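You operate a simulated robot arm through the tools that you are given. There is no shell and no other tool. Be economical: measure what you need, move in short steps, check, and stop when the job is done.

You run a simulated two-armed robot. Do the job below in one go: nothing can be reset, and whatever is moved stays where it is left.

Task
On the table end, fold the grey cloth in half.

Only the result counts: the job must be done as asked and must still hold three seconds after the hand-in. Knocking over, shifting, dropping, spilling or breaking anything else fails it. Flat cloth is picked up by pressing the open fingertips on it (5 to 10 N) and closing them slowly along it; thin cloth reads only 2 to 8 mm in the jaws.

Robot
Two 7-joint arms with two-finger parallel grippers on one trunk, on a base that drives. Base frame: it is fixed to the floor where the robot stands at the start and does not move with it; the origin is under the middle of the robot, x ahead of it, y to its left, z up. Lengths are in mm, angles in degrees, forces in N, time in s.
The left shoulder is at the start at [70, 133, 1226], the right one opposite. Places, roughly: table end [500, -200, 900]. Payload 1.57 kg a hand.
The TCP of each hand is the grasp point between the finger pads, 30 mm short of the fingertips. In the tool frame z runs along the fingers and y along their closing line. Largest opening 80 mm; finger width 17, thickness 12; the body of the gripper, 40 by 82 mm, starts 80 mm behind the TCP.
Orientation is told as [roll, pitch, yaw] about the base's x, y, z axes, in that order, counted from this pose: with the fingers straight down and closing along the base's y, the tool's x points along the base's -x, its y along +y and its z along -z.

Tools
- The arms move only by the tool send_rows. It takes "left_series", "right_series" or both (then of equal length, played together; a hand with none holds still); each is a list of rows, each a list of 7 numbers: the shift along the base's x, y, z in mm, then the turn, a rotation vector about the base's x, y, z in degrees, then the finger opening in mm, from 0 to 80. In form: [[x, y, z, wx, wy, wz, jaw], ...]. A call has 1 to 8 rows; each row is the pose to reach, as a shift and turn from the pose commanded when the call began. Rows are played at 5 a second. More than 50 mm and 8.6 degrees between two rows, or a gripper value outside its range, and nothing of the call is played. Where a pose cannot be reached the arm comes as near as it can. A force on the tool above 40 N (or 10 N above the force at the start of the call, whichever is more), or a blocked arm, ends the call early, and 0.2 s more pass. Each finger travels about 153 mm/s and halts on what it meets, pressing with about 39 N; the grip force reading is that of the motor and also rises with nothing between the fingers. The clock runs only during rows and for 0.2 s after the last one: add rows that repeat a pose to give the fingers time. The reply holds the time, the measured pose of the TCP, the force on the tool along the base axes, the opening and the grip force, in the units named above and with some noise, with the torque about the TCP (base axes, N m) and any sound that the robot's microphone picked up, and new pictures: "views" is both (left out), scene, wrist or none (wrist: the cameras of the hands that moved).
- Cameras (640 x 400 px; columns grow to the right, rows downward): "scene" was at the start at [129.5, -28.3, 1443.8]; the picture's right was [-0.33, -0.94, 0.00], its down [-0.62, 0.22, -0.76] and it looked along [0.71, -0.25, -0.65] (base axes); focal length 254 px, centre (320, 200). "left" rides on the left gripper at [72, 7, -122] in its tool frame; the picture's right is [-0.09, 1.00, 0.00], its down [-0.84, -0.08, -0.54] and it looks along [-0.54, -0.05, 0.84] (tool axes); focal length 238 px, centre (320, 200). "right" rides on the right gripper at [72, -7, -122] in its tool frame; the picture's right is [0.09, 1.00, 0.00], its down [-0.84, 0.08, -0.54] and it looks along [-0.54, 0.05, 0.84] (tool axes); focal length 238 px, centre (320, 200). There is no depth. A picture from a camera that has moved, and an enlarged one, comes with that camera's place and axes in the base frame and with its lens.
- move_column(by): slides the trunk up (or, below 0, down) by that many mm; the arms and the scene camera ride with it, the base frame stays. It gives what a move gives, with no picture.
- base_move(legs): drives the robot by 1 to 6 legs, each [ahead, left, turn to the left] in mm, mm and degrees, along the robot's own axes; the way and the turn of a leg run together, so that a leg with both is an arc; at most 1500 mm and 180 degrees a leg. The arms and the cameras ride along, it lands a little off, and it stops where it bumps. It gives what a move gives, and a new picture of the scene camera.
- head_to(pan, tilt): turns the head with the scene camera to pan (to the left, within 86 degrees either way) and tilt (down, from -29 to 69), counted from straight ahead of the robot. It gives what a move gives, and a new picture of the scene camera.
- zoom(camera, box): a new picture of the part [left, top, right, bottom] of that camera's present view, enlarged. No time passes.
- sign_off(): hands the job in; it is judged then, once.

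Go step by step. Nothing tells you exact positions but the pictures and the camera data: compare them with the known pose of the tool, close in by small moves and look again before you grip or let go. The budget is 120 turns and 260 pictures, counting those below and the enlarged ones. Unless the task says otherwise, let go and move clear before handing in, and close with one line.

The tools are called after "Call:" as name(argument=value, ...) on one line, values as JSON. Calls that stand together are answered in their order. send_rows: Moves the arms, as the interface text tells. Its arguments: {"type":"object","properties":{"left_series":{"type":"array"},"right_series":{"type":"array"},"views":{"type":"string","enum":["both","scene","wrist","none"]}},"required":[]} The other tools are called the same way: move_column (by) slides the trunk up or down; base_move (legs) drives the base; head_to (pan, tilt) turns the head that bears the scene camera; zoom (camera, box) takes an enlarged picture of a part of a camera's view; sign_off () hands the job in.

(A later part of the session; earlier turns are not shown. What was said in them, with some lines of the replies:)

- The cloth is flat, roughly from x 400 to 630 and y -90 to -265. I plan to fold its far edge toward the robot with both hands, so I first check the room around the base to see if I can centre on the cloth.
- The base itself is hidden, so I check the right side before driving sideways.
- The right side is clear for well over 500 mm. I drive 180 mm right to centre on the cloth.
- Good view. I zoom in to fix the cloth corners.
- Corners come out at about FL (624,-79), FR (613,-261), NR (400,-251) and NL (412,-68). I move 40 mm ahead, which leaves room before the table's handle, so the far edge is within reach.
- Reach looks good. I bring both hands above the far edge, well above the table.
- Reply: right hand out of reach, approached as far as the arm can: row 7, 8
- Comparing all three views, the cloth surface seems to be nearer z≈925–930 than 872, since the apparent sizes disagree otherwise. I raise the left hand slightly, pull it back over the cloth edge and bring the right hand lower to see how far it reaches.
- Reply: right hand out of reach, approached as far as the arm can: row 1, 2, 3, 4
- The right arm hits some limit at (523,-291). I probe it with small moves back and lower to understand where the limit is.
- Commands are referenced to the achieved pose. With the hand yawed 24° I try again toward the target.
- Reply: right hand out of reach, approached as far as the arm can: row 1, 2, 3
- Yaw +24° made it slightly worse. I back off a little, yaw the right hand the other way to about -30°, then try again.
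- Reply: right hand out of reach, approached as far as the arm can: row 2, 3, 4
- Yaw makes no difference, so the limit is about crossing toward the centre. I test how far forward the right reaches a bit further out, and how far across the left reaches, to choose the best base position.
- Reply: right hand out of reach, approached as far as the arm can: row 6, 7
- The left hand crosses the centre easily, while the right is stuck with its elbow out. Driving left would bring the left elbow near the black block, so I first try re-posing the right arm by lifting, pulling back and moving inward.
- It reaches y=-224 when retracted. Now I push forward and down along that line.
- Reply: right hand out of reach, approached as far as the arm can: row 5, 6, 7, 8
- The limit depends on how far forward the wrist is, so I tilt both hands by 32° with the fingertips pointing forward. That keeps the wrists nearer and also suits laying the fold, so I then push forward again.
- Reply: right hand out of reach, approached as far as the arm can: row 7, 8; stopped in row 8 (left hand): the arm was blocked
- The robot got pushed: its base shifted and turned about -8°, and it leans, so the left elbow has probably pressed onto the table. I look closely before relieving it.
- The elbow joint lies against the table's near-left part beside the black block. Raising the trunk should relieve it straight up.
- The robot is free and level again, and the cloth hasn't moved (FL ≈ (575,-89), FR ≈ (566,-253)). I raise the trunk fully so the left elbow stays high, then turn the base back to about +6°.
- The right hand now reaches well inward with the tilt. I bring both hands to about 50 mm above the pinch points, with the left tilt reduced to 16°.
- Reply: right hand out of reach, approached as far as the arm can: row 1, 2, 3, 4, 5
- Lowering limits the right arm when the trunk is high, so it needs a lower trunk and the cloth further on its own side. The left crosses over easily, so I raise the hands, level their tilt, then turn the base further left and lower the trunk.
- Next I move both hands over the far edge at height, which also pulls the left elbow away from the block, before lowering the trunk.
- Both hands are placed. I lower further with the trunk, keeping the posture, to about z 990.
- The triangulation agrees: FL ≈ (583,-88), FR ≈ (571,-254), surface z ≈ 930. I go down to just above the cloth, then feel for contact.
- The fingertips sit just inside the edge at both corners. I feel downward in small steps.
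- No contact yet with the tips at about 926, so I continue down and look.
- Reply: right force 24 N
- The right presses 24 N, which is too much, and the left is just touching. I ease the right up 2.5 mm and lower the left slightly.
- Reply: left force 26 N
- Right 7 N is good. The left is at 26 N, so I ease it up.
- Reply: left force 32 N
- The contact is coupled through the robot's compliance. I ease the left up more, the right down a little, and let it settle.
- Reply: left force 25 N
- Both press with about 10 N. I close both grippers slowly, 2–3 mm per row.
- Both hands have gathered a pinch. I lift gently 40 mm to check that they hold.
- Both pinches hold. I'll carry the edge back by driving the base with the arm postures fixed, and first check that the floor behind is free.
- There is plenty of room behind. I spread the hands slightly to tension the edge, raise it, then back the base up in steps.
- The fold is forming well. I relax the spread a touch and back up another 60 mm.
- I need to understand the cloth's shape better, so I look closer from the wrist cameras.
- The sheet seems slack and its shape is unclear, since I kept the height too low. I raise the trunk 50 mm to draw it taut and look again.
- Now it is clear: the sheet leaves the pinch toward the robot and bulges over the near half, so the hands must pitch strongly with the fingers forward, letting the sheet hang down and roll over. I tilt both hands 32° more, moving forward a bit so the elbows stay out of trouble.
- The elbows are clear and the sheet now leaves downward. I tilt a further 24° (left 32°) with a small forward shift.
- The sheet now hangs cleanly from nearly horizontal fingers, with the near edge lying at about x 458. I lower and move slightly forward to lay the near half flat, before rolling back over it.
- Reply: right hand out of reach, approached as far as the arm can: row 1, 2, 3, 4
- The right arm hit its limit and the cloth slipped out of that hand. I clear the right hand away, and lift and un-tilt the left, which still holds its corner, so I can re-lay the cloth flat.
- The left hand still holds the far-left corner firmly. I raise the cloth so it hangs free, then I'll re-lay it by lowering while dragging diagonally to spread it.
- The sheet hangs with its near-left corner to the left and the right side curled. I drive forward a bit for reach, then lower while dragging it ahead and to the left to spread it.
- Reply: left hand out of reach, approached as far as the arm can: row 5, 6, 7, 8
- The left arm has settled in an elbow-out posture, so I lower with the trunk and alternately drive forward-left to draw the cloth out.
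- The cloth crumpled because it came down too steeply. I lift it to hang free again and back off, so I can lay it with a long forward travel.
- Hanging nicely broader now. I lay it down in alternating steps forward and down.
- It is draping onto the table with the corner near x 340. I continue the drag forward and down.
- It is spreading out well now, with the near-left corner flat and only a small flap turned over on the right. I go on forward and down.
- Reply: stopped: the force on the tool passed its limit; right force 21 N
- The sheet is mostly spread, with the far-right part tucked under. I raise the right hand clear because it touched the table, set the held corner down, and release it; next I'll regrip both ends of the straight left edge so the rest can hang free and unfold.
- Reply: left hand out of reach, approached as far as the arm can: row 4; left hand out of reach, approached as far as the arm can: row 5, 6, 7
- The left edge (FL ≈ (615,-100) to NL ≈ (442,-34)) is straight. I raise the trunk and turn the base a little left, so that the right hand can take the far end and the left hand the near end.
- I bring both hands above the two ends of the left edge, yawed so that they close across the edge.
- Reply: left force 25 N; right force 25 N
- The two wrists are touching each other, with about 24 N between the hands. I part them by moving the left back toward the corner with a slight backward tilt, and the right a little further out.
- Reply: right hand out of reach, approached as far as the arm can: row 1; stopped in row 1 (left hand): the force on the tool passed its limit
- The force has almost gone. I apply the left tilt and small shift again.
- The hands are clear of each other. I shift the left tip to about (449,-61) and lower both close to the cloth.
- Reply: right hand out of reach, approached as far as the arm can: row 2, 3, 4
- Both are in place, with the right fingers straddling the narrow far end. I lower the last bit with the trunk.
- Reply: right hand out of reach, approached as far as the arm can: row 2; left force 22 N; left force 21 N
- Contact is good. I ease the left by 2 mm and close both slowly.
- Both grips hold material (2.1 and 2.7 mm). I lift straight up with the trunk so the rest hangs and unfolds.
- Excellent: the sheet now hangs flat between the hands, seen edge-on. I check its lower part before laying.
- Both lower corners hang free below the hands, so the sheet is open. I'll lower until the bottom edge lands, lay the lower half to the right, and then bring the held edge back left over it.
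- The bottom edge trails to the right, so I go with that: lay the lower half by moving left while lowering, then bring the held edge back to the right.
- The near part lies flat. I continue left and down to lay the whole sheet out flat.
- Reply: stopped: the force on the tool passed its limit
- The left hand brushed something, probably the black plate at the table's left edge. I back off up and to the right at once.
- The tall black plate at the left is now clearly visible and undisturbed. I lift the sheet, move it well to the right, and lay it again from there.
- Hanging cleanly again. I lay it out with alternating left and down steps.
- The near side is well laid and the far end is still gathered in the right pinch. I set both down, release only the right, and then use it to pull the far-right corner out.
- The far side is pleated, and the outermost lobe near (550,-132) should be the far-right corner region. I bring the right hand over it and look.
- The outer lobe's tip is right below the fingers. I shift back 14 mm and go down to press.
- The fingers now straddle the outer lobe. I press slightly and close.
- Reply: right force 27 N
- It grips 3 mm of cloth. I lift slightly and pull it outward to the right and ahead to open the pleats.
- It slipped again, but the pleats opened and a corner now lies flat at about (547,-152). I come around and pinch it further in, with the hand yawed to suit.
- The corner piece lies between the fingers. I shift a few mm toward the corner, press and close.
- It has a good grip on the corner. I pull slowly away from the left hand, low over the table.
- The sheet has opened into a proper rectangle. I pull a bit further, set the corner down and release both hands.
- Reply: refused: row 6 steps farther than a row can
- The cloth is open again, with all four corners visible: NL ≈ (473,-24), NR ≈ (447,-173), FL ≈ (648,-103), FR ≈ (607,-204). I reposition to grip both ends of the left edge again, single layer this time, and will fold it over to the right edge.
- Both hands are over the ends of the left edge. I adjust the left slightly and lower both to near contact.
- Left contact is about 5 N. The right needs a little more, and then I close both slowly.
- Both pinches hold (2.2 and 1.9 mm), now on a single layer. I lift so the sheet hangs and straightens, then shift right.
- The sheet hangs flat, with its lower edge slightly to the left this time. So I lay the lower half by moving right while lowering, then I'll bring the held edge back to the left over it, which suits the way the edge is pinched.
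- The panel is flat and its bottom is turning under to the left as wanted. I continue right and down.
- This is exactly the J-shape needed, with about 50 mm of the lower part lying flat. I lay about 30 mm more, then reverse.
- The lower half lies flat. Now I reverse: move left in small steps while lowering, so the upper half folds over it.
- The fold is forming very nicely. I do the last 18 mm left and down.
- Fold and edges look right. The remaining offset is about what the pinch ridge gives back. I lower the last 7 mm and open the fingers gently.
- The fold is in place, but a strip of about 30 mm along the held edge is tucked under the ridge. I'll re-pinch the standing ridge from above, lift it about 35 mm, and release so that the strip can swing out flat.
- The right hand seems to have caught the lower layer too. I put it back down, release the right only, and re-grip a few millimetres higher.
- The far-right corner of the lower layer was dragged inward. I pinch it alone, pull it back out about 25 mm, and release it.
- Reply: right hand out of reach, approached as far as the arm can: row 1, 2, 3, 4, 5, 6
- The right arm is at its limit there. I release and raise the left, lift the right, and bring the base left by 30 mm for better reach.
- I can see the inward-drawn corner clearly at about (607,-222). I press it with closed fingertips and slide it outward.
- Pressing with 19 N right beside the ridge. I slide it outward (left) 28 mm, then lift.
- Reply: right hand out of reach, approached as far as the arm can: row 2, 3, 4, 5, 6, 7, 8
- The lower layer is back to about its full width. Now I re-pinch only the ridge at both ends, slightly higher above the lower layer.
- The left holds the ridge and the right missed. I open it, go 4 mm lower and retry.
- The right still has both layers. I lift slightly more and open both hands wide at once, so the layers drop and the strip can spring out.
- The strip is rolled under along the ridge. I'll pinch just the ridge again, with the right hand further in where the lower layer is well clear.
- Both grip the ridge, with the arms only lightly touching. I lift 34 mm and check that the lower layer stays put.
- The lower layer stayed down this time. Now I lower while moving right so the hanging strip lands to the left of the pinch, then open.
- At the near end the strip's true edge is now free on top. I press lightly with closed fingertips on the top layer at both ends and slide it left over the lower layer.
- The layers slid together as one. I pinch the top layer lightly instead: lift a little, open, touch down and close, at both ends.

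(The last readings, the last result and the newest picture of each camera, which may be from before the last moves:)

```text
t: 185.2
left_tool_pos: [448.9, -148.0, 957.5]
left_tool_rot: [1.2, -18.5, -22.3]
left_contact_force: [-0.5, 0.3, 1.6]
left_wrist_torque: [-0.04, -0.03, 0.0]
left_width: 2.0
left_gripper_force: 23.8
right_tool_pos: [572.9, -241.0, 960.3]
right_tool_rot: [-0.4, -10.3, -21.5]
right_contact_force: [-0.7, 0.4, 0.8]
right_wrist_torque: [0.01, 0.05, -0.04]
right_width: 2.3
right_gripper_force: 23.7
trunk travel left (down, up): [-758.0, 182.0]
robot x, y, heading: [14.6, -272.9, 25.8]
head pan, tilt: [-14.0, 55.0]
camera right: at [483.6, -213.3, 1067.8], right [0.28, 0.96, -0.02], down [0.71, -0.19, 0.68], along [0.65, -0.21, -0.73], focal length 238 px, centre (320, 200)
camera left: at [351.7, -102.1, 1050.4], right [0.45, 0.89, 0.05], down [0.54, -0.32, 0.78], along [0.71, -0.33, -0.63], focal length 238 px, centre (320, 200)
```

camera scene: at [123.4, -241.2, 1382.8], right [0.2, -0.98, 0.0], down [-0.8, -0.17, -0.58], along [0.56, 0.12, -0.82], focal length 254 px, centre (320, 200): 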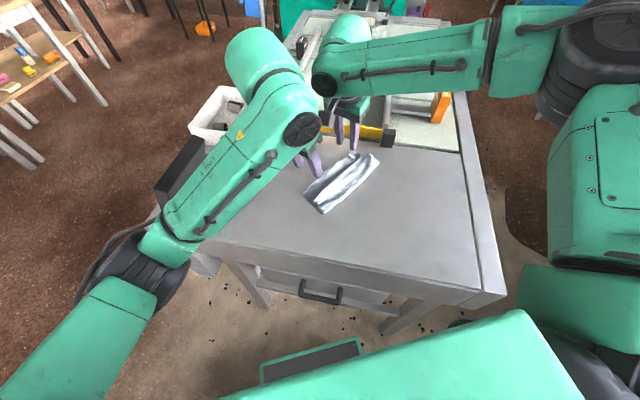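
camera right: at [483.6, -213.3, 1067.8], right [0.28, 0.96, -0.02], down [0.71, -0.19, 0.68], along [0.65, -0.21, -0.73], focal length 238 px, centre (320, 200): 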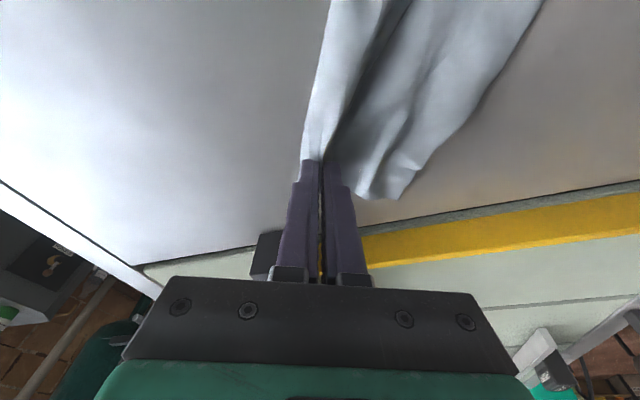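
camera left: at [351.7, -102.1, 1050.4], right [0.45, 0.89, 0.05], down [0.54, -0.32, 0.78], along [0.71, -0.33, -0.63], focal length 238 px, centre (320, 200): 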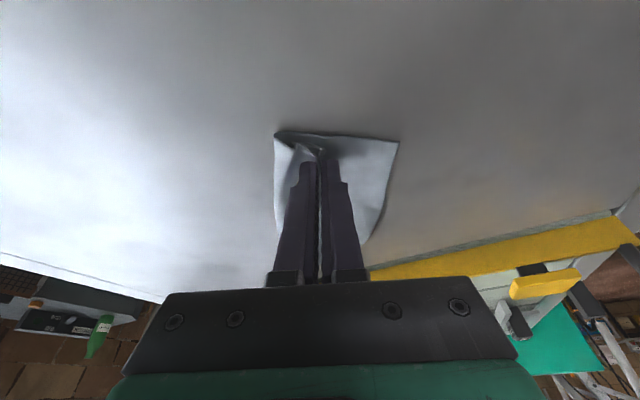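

Both hold the top layer (2.0 and 2.3 mm). I lift slightly, carry it 32 mm left over the lower layer, lower and release.

Call:
send_rows(left_series=[[1, 2, 10, 0, 0, 0, 0], [4, 9, 18, 0, 0, 0, 0], [7, 17, 18, 0, 0, 0, 0], [10, 24, 14, 0, 0, 0, 0], [13, 30, 5, 0, 0, 0, 0], [13, 30, 4, 0, 0, 0, 14], [13, 30, 4, 0, 0, 0, 40], [13, 30, 45, 0, 0, 0, 40]], right_series=[[1, 2, 10, 0, 0, 0, 0], [4, 9, 18, 0, 0, 0, 0], [7, 17, 18, 0, 0, 0, 0], [10, 23, 12, 0, 0, 0, 0], [12, 28, 4, 0, 0, 0, 0], [12, 28, 3, 0, 0, 0, 14], [12, 28, 3, 0, 0, 0, 40], [12, 28, 45, 0, 0, 0, 40]], views="wrist")

Call:
zoom(camera="left", box=[230, 60, 420, 240])

Call:
zoom(camera="right", box=[220, 0, 460, 200])

```text
t: 187.0
left_tool_pos: [460.7, -117.6, 1000.8]
left_tool_rot: [1.0, -18.5, -22.3]
left_contact_force: [-0.6, -0.4, 0.6]
left_wrist_torque: [0.03, -0.01, -0.01]
left_width: 40.0
left_gripper_force: 0.1
right_tool_pos: [583.9, -214.3, 1004.5]
right_tool_rot: [-0.4, -10.3, -21.5]
right_contact_force: [0.3, 0.2, -0.5]
right_wrist_torque: [0.03, -0.03, -0.03]
right_width: 39.9
right_gripper_force: 0.0
trunk travel left (down, up): [-758.0, 182.0]
robot x, y, heading: [11.2, -271.3, 25.9]
head pan, tilt: [-14.0, 55.0]
camera right: at [494.6, -186.4, 1112.1], right [0.28, 0.96, -0.02], down [0.71, -0.19, 0.68], along [0.65, -0.21, -0.73], focal length 238 px, centre (320, 200)
camera left: at [364.5, -71.6, 1093.2], right [0.45, 0.89, 0.05], down [0.54, -0.32, 0.78], along [0.71, -0.33, -0.63], focal length 238 px, centre (320, 200)
```

right: 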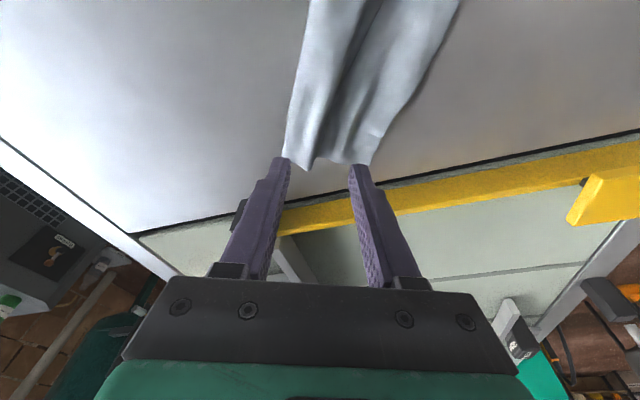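
left: 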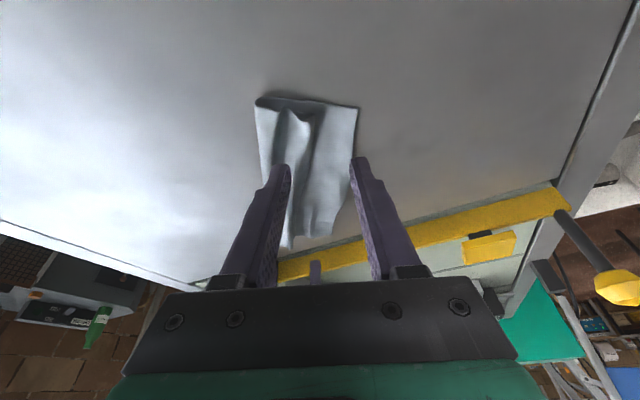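

```text
2.22 times, centred on (325, 150) of left
camera zoom: at [364.5, -71.6, 1093.2], right [0.45, 0.89, 0.05], down [0.54, -0.32, 0.78], along [0.71, -0.33, -0.63], focal length 530 px, centre (309, 311)
```

zoom: 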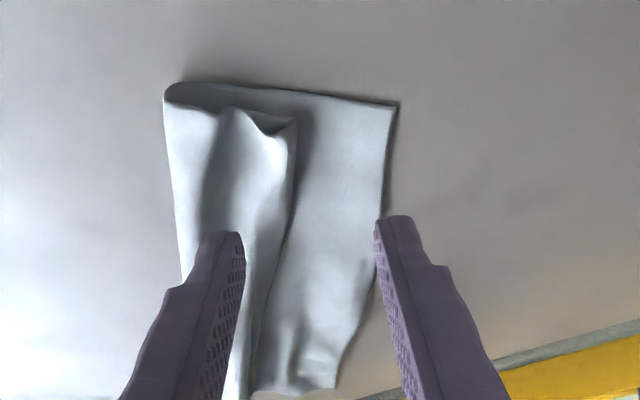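

```text
2.00 times, centred on (340, 100) of right
camera zoom: at [494.6, -186.4, 1112.1], right [0.28, 0.96, -0.02], down [0.71, -0.19, 0.68], along [0.65, -0.21, -0.73], focal length 477 px, centre (280, 400)
```

zoom: 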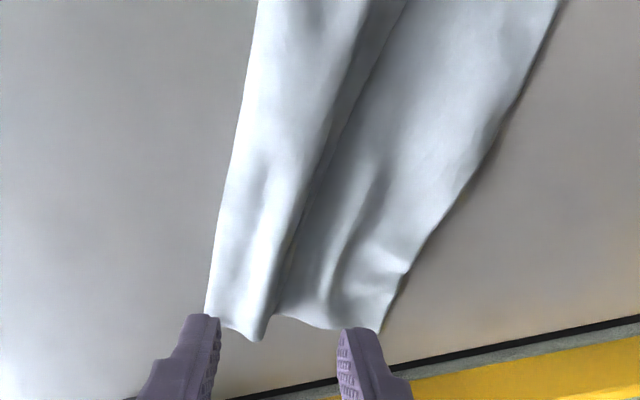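

The top layer has moved over further and its edge is free at the near end. I pinch once more near the edge at both ends.

Call:
send_rows(left_series=[[-3, -7, -15, 0, 0, 0, 26], [-5, -13, -32, 0, 0, 0, 24], [-5, -13, -41, 0, 0, 0, 24], [-5, -13, -43.5, 0, 0, 0, 24], [-5, -13, -43.5, 0, 0, 0, 17], [-5, -13, -43.5, 0, 0, 0, 10], [-5, -13, -43.5, 0, 0, 0, 4], [-5, -13, -43.5, 0, 0, 0, 0]], right_series=[[-4, -5, -15, 0, 0, 0, 26], [-8, -10.7, -32, 0, 0, 0, 24], [-8, -10.7, -42, 0, 0, 0, 24], [-8, -10.7, -45, 0, 0, 0, 24], [-8, -10.7, -45, 0, 0, 0, 17], [-8, -10.7, -45, 0, 0, 0, 10], [-8, -10.7, -45, 0, 0, 0, 4], [-8, -10.7, -45, 0, 0, 0, 0]], views="wrist")

```text
t: 188.8
left_tool_pos: [454.8, -130.8, 957.6]
left_tool_rot: [1.2, -18.5, -22.2]
left_contact_force: [1.1, -1.2, 0.5]
left_wrist_torque: [-0.01, 0.01, 0.03]
left_width: 3.0
left_gripper_force: 23.6
right_tool_pos: [575.7, -224.6, 958.2]
right_tool_rot: [-0.3, -10.2, -21.6]
right_contact_force: [-0.9, 0.6, 1.1]
right_wrist_torque: [-0.02, 0.03, -0.03]
right_width: 3.6
right_gripper_force: 24.5
trunk travel left (down, up): [-758.0, 182.0]
robot x, y, heading: [12.2, -270.7, 25.7]
head pan, tilt: [-14.0, 55.0]
camera right: at [487.7, -196.1, 1066.7], right [0.28, 0.96, -0.02], down [0.71, -0.19, 0.68], along [0.65, -0.21, -0.73], focal length 238 px, centre (320, 200)
camera left: at [359.3, -85.5, 1050.7], right [0.45, 0.89, 0.05], down [0.54, -0.32, 0.78], along [0.71, -0.33, -0.63], focal length 238 px, centre (320, 200)
```

right: 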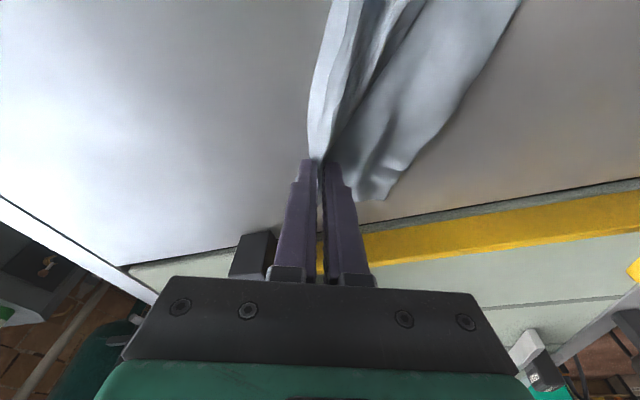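
left: 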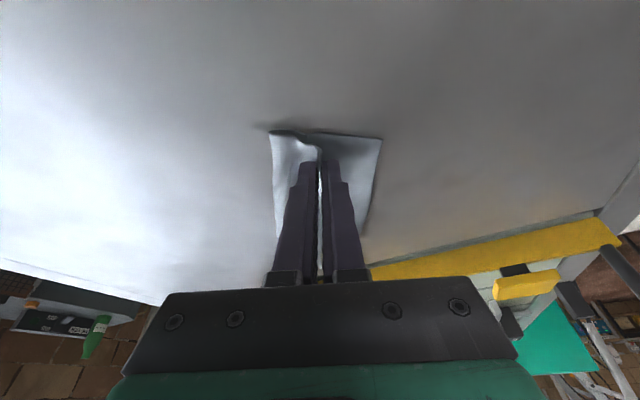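

Call:
send_rows(left_series=[[0, 0, 10, 0, 0, 0, 0], [2, 5, 20, 0, 0, 0, 0], [5, 12, 22, 0, 0, 0, 0], [8, 19, 20, 0, 0, 0, 0], [11, 25, 10, 0, 0, 0, 0]], right_series=[[0, 0, 10, 0, 0, 0, 0], [2, 5, 20, 0, 0, 0, 0], [5, 12, 22, 0, 0, 0, 0], [8, 18, 18, 0, 0, 0, 0], [10, 23, 9, 0, 0, 0, 0]], views="wrist")

```text
t: 190.0
left_tool_pos: [467.0, -105.4, 968.0]
left_tool_rot: [1.1, -18.5, -22.3]
left_contact_force: [1.2, -0.9, -0.3]
left_wrist_torque: [-0.07, 0.0, -0.02]
left_width: 2.8
left_gripper_force: 24.0
right_tool_pos: [583.8, -204.1, 970.0]
right_tool_rot: [-0.1, -10.3, -21.6]
right_contact_force: [-1.4, 1.5, 0.1]
right_wrist_torque: [0.05, 0.05, 0.01]
right_width: 3.7
right_gripper_force: 24.8
right hand out of reach, approached as far as the arm can: row 5
trunk travel left (down, up): [-758.0, 182.0]
robot x, y, heading: [9.9, -270.0, 25.6]
head pan, tilt: [-14.0, 55.0]
camera right: at [494.3, -178.0, 1078.1], right [0.28, 0.96, -0.02], down [0.71, -0.19, 0.68], along [0.65, -0.21, -0.73], focal length 238 px, centre (320, 200)
camera left: at [371.1, -60.1, 1060.9], right [0.45, 0.89, 0.05], down [0.54, -0.32, 0.78], along [0.71, -0.33, -0.63], focal length 238 px, centre (320, 200)
```

right: 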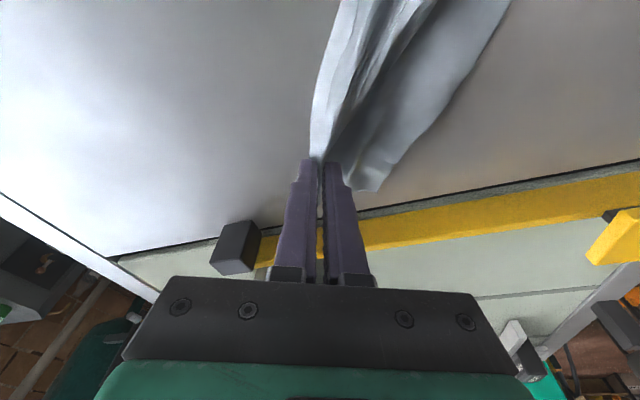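
left: 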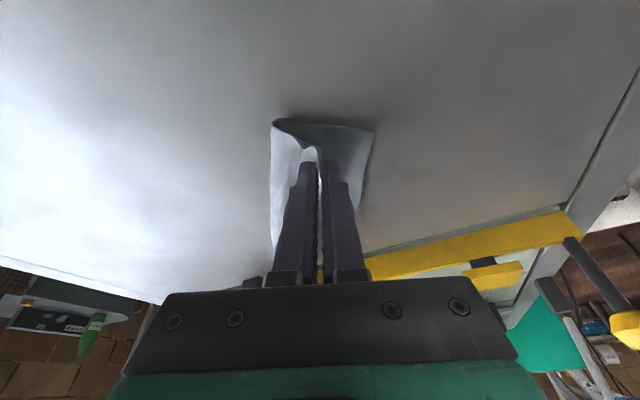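

The whole cloth moves along, so further pulling doesn't help. I lower, release gently, raise both hands clear and look at the result.

Call:
send_rows(left_series=[[0, 0, -7, 0, 0, 0, 0], [0, 0, -8, 0, 0, 0, 12], [0, 0, -8, 0, 0, 0, 40], [0, 0, 5, 0, 0, 0, 60], [-5, 0, 45, 0, 0, 0, 60], [-10, 0, 85, 0, 0, 0, 60], [-20, 10, 120, 0, 0, 0, 60]], right_series=[[0, 0, -8, 0, 0, 0, 0], [0, 0, -9, 0, 0, 0, 12], [0, 0, -9, 0, 0, 0, 40], [0, 0, 5, 0, 0, 0, 60], [0, -10, 45, 0, 0, 0, 60], [0, -30, 80, 0, 0, 0, 60], [0, -65, 110, 0, 0, 0, 60]], views="none")

Call:
zoom(camera="left", box=[220, 60, 420, 240])

Call:
zoom(camera="scene", box=[280, 130, 400, 230])

Call:
zoom(camera="right", box=[240, 0, 520, 200])

```text
t: 191.6
left_tool_pos: [444.2, -95.9, 1090.5]
left_tool_rot: [1.1, -18.5, -22.4]
left_contact_force: [-0.6, -0.6, 0.6]
left_wrist_torque: [0.01, -0.02, -0.03]
left_width: 59.9
left_gripper_force: 0.0
right_tool_pos: [583.7, -271.8, 1077.6]
right_tool_rot: [-0.3, -10.2, -21.6]
right_contact_force: [1.1, 0.2, 0.3]
right_wrist_torque: [0.02, -0.03, 0.04]
right_width: 59.8
right_gripper_force: 0.0
trunk travel left (down, up): [-758.0, 182.0]
robot x, y, heading: [9.3, -274.3, 25.7]
head pan, tilt: [-14.0, 55.0]
```

```text
2.22 times, centred on (320, 150) of left
camera zoom: at [348.1, -50.6, 1182.2], right [0.45, 0.89, 0.05], down [0.54, -0.32, 0.78], along [0.71, -0.33, -0.63], focal length 530 px, centre (320, 311)
```

zoom: 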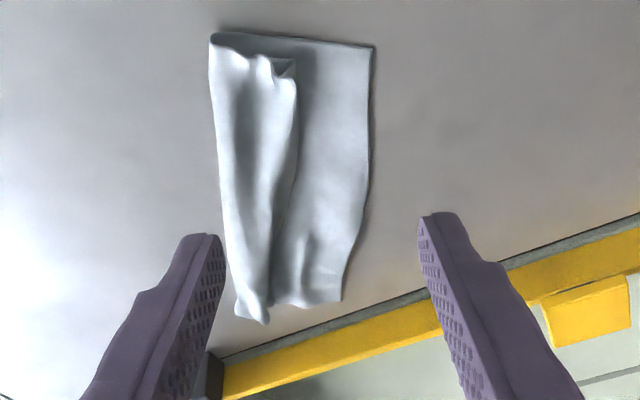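

```text
4.00 times, centred on (340, 180) of scene
camera zoom: at [124.1, -236.7, 1382.5], right [0.21, -0.98, 0.0], down [-0.8, -0.17, -0.57], along [0.56, 0.12, -0.82], focal length 1015 px, centre (240, 280)
```

zoom: 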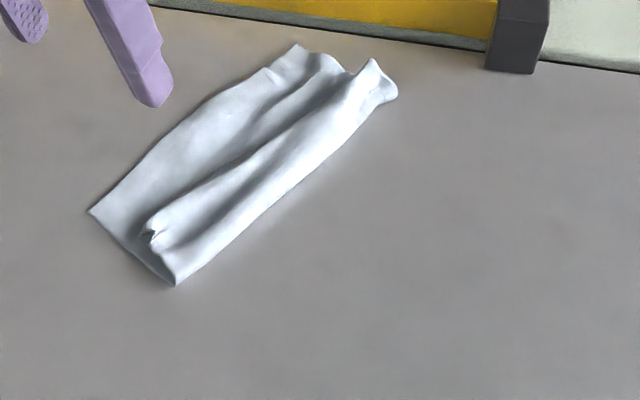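

```text
2.00 times, centred on (380, 100) of right
camera zoom: at [494.4, -244.1, 1186.0], right [0.28, 0.96, -0.02], down [0.71, -0.19, 0.68], along [0.65, -0.21, -0.73], focal length 477 px, centre (200, 400)
```

zoom: 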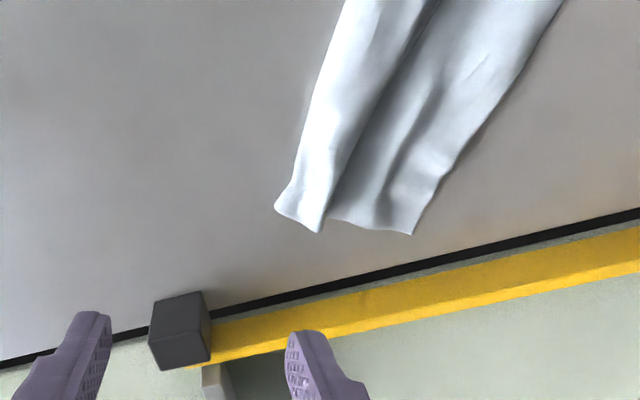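

The cloth lies at about half its flat width, but the fold is imperfect: the top layer's edge is rolled under and stops short of the lower edge. Another pull would likely just drag both layers, and few turns remain. Both hands are open and clear, so I hand in here.

Call:
sign_off()

```text
The job is handed in.
```

I handed the job in with the cloth folded roughly in half, but it is not a clean fold: the upper layer's edge is rolled under and stops about 30–40 mm short of the lower edge. Along the way an elbow pressed on the table, the right hand touched the tabletop, and the left hand brushed something at the table's left edge, probably the black plate. In the pictures nothing else looks moved.
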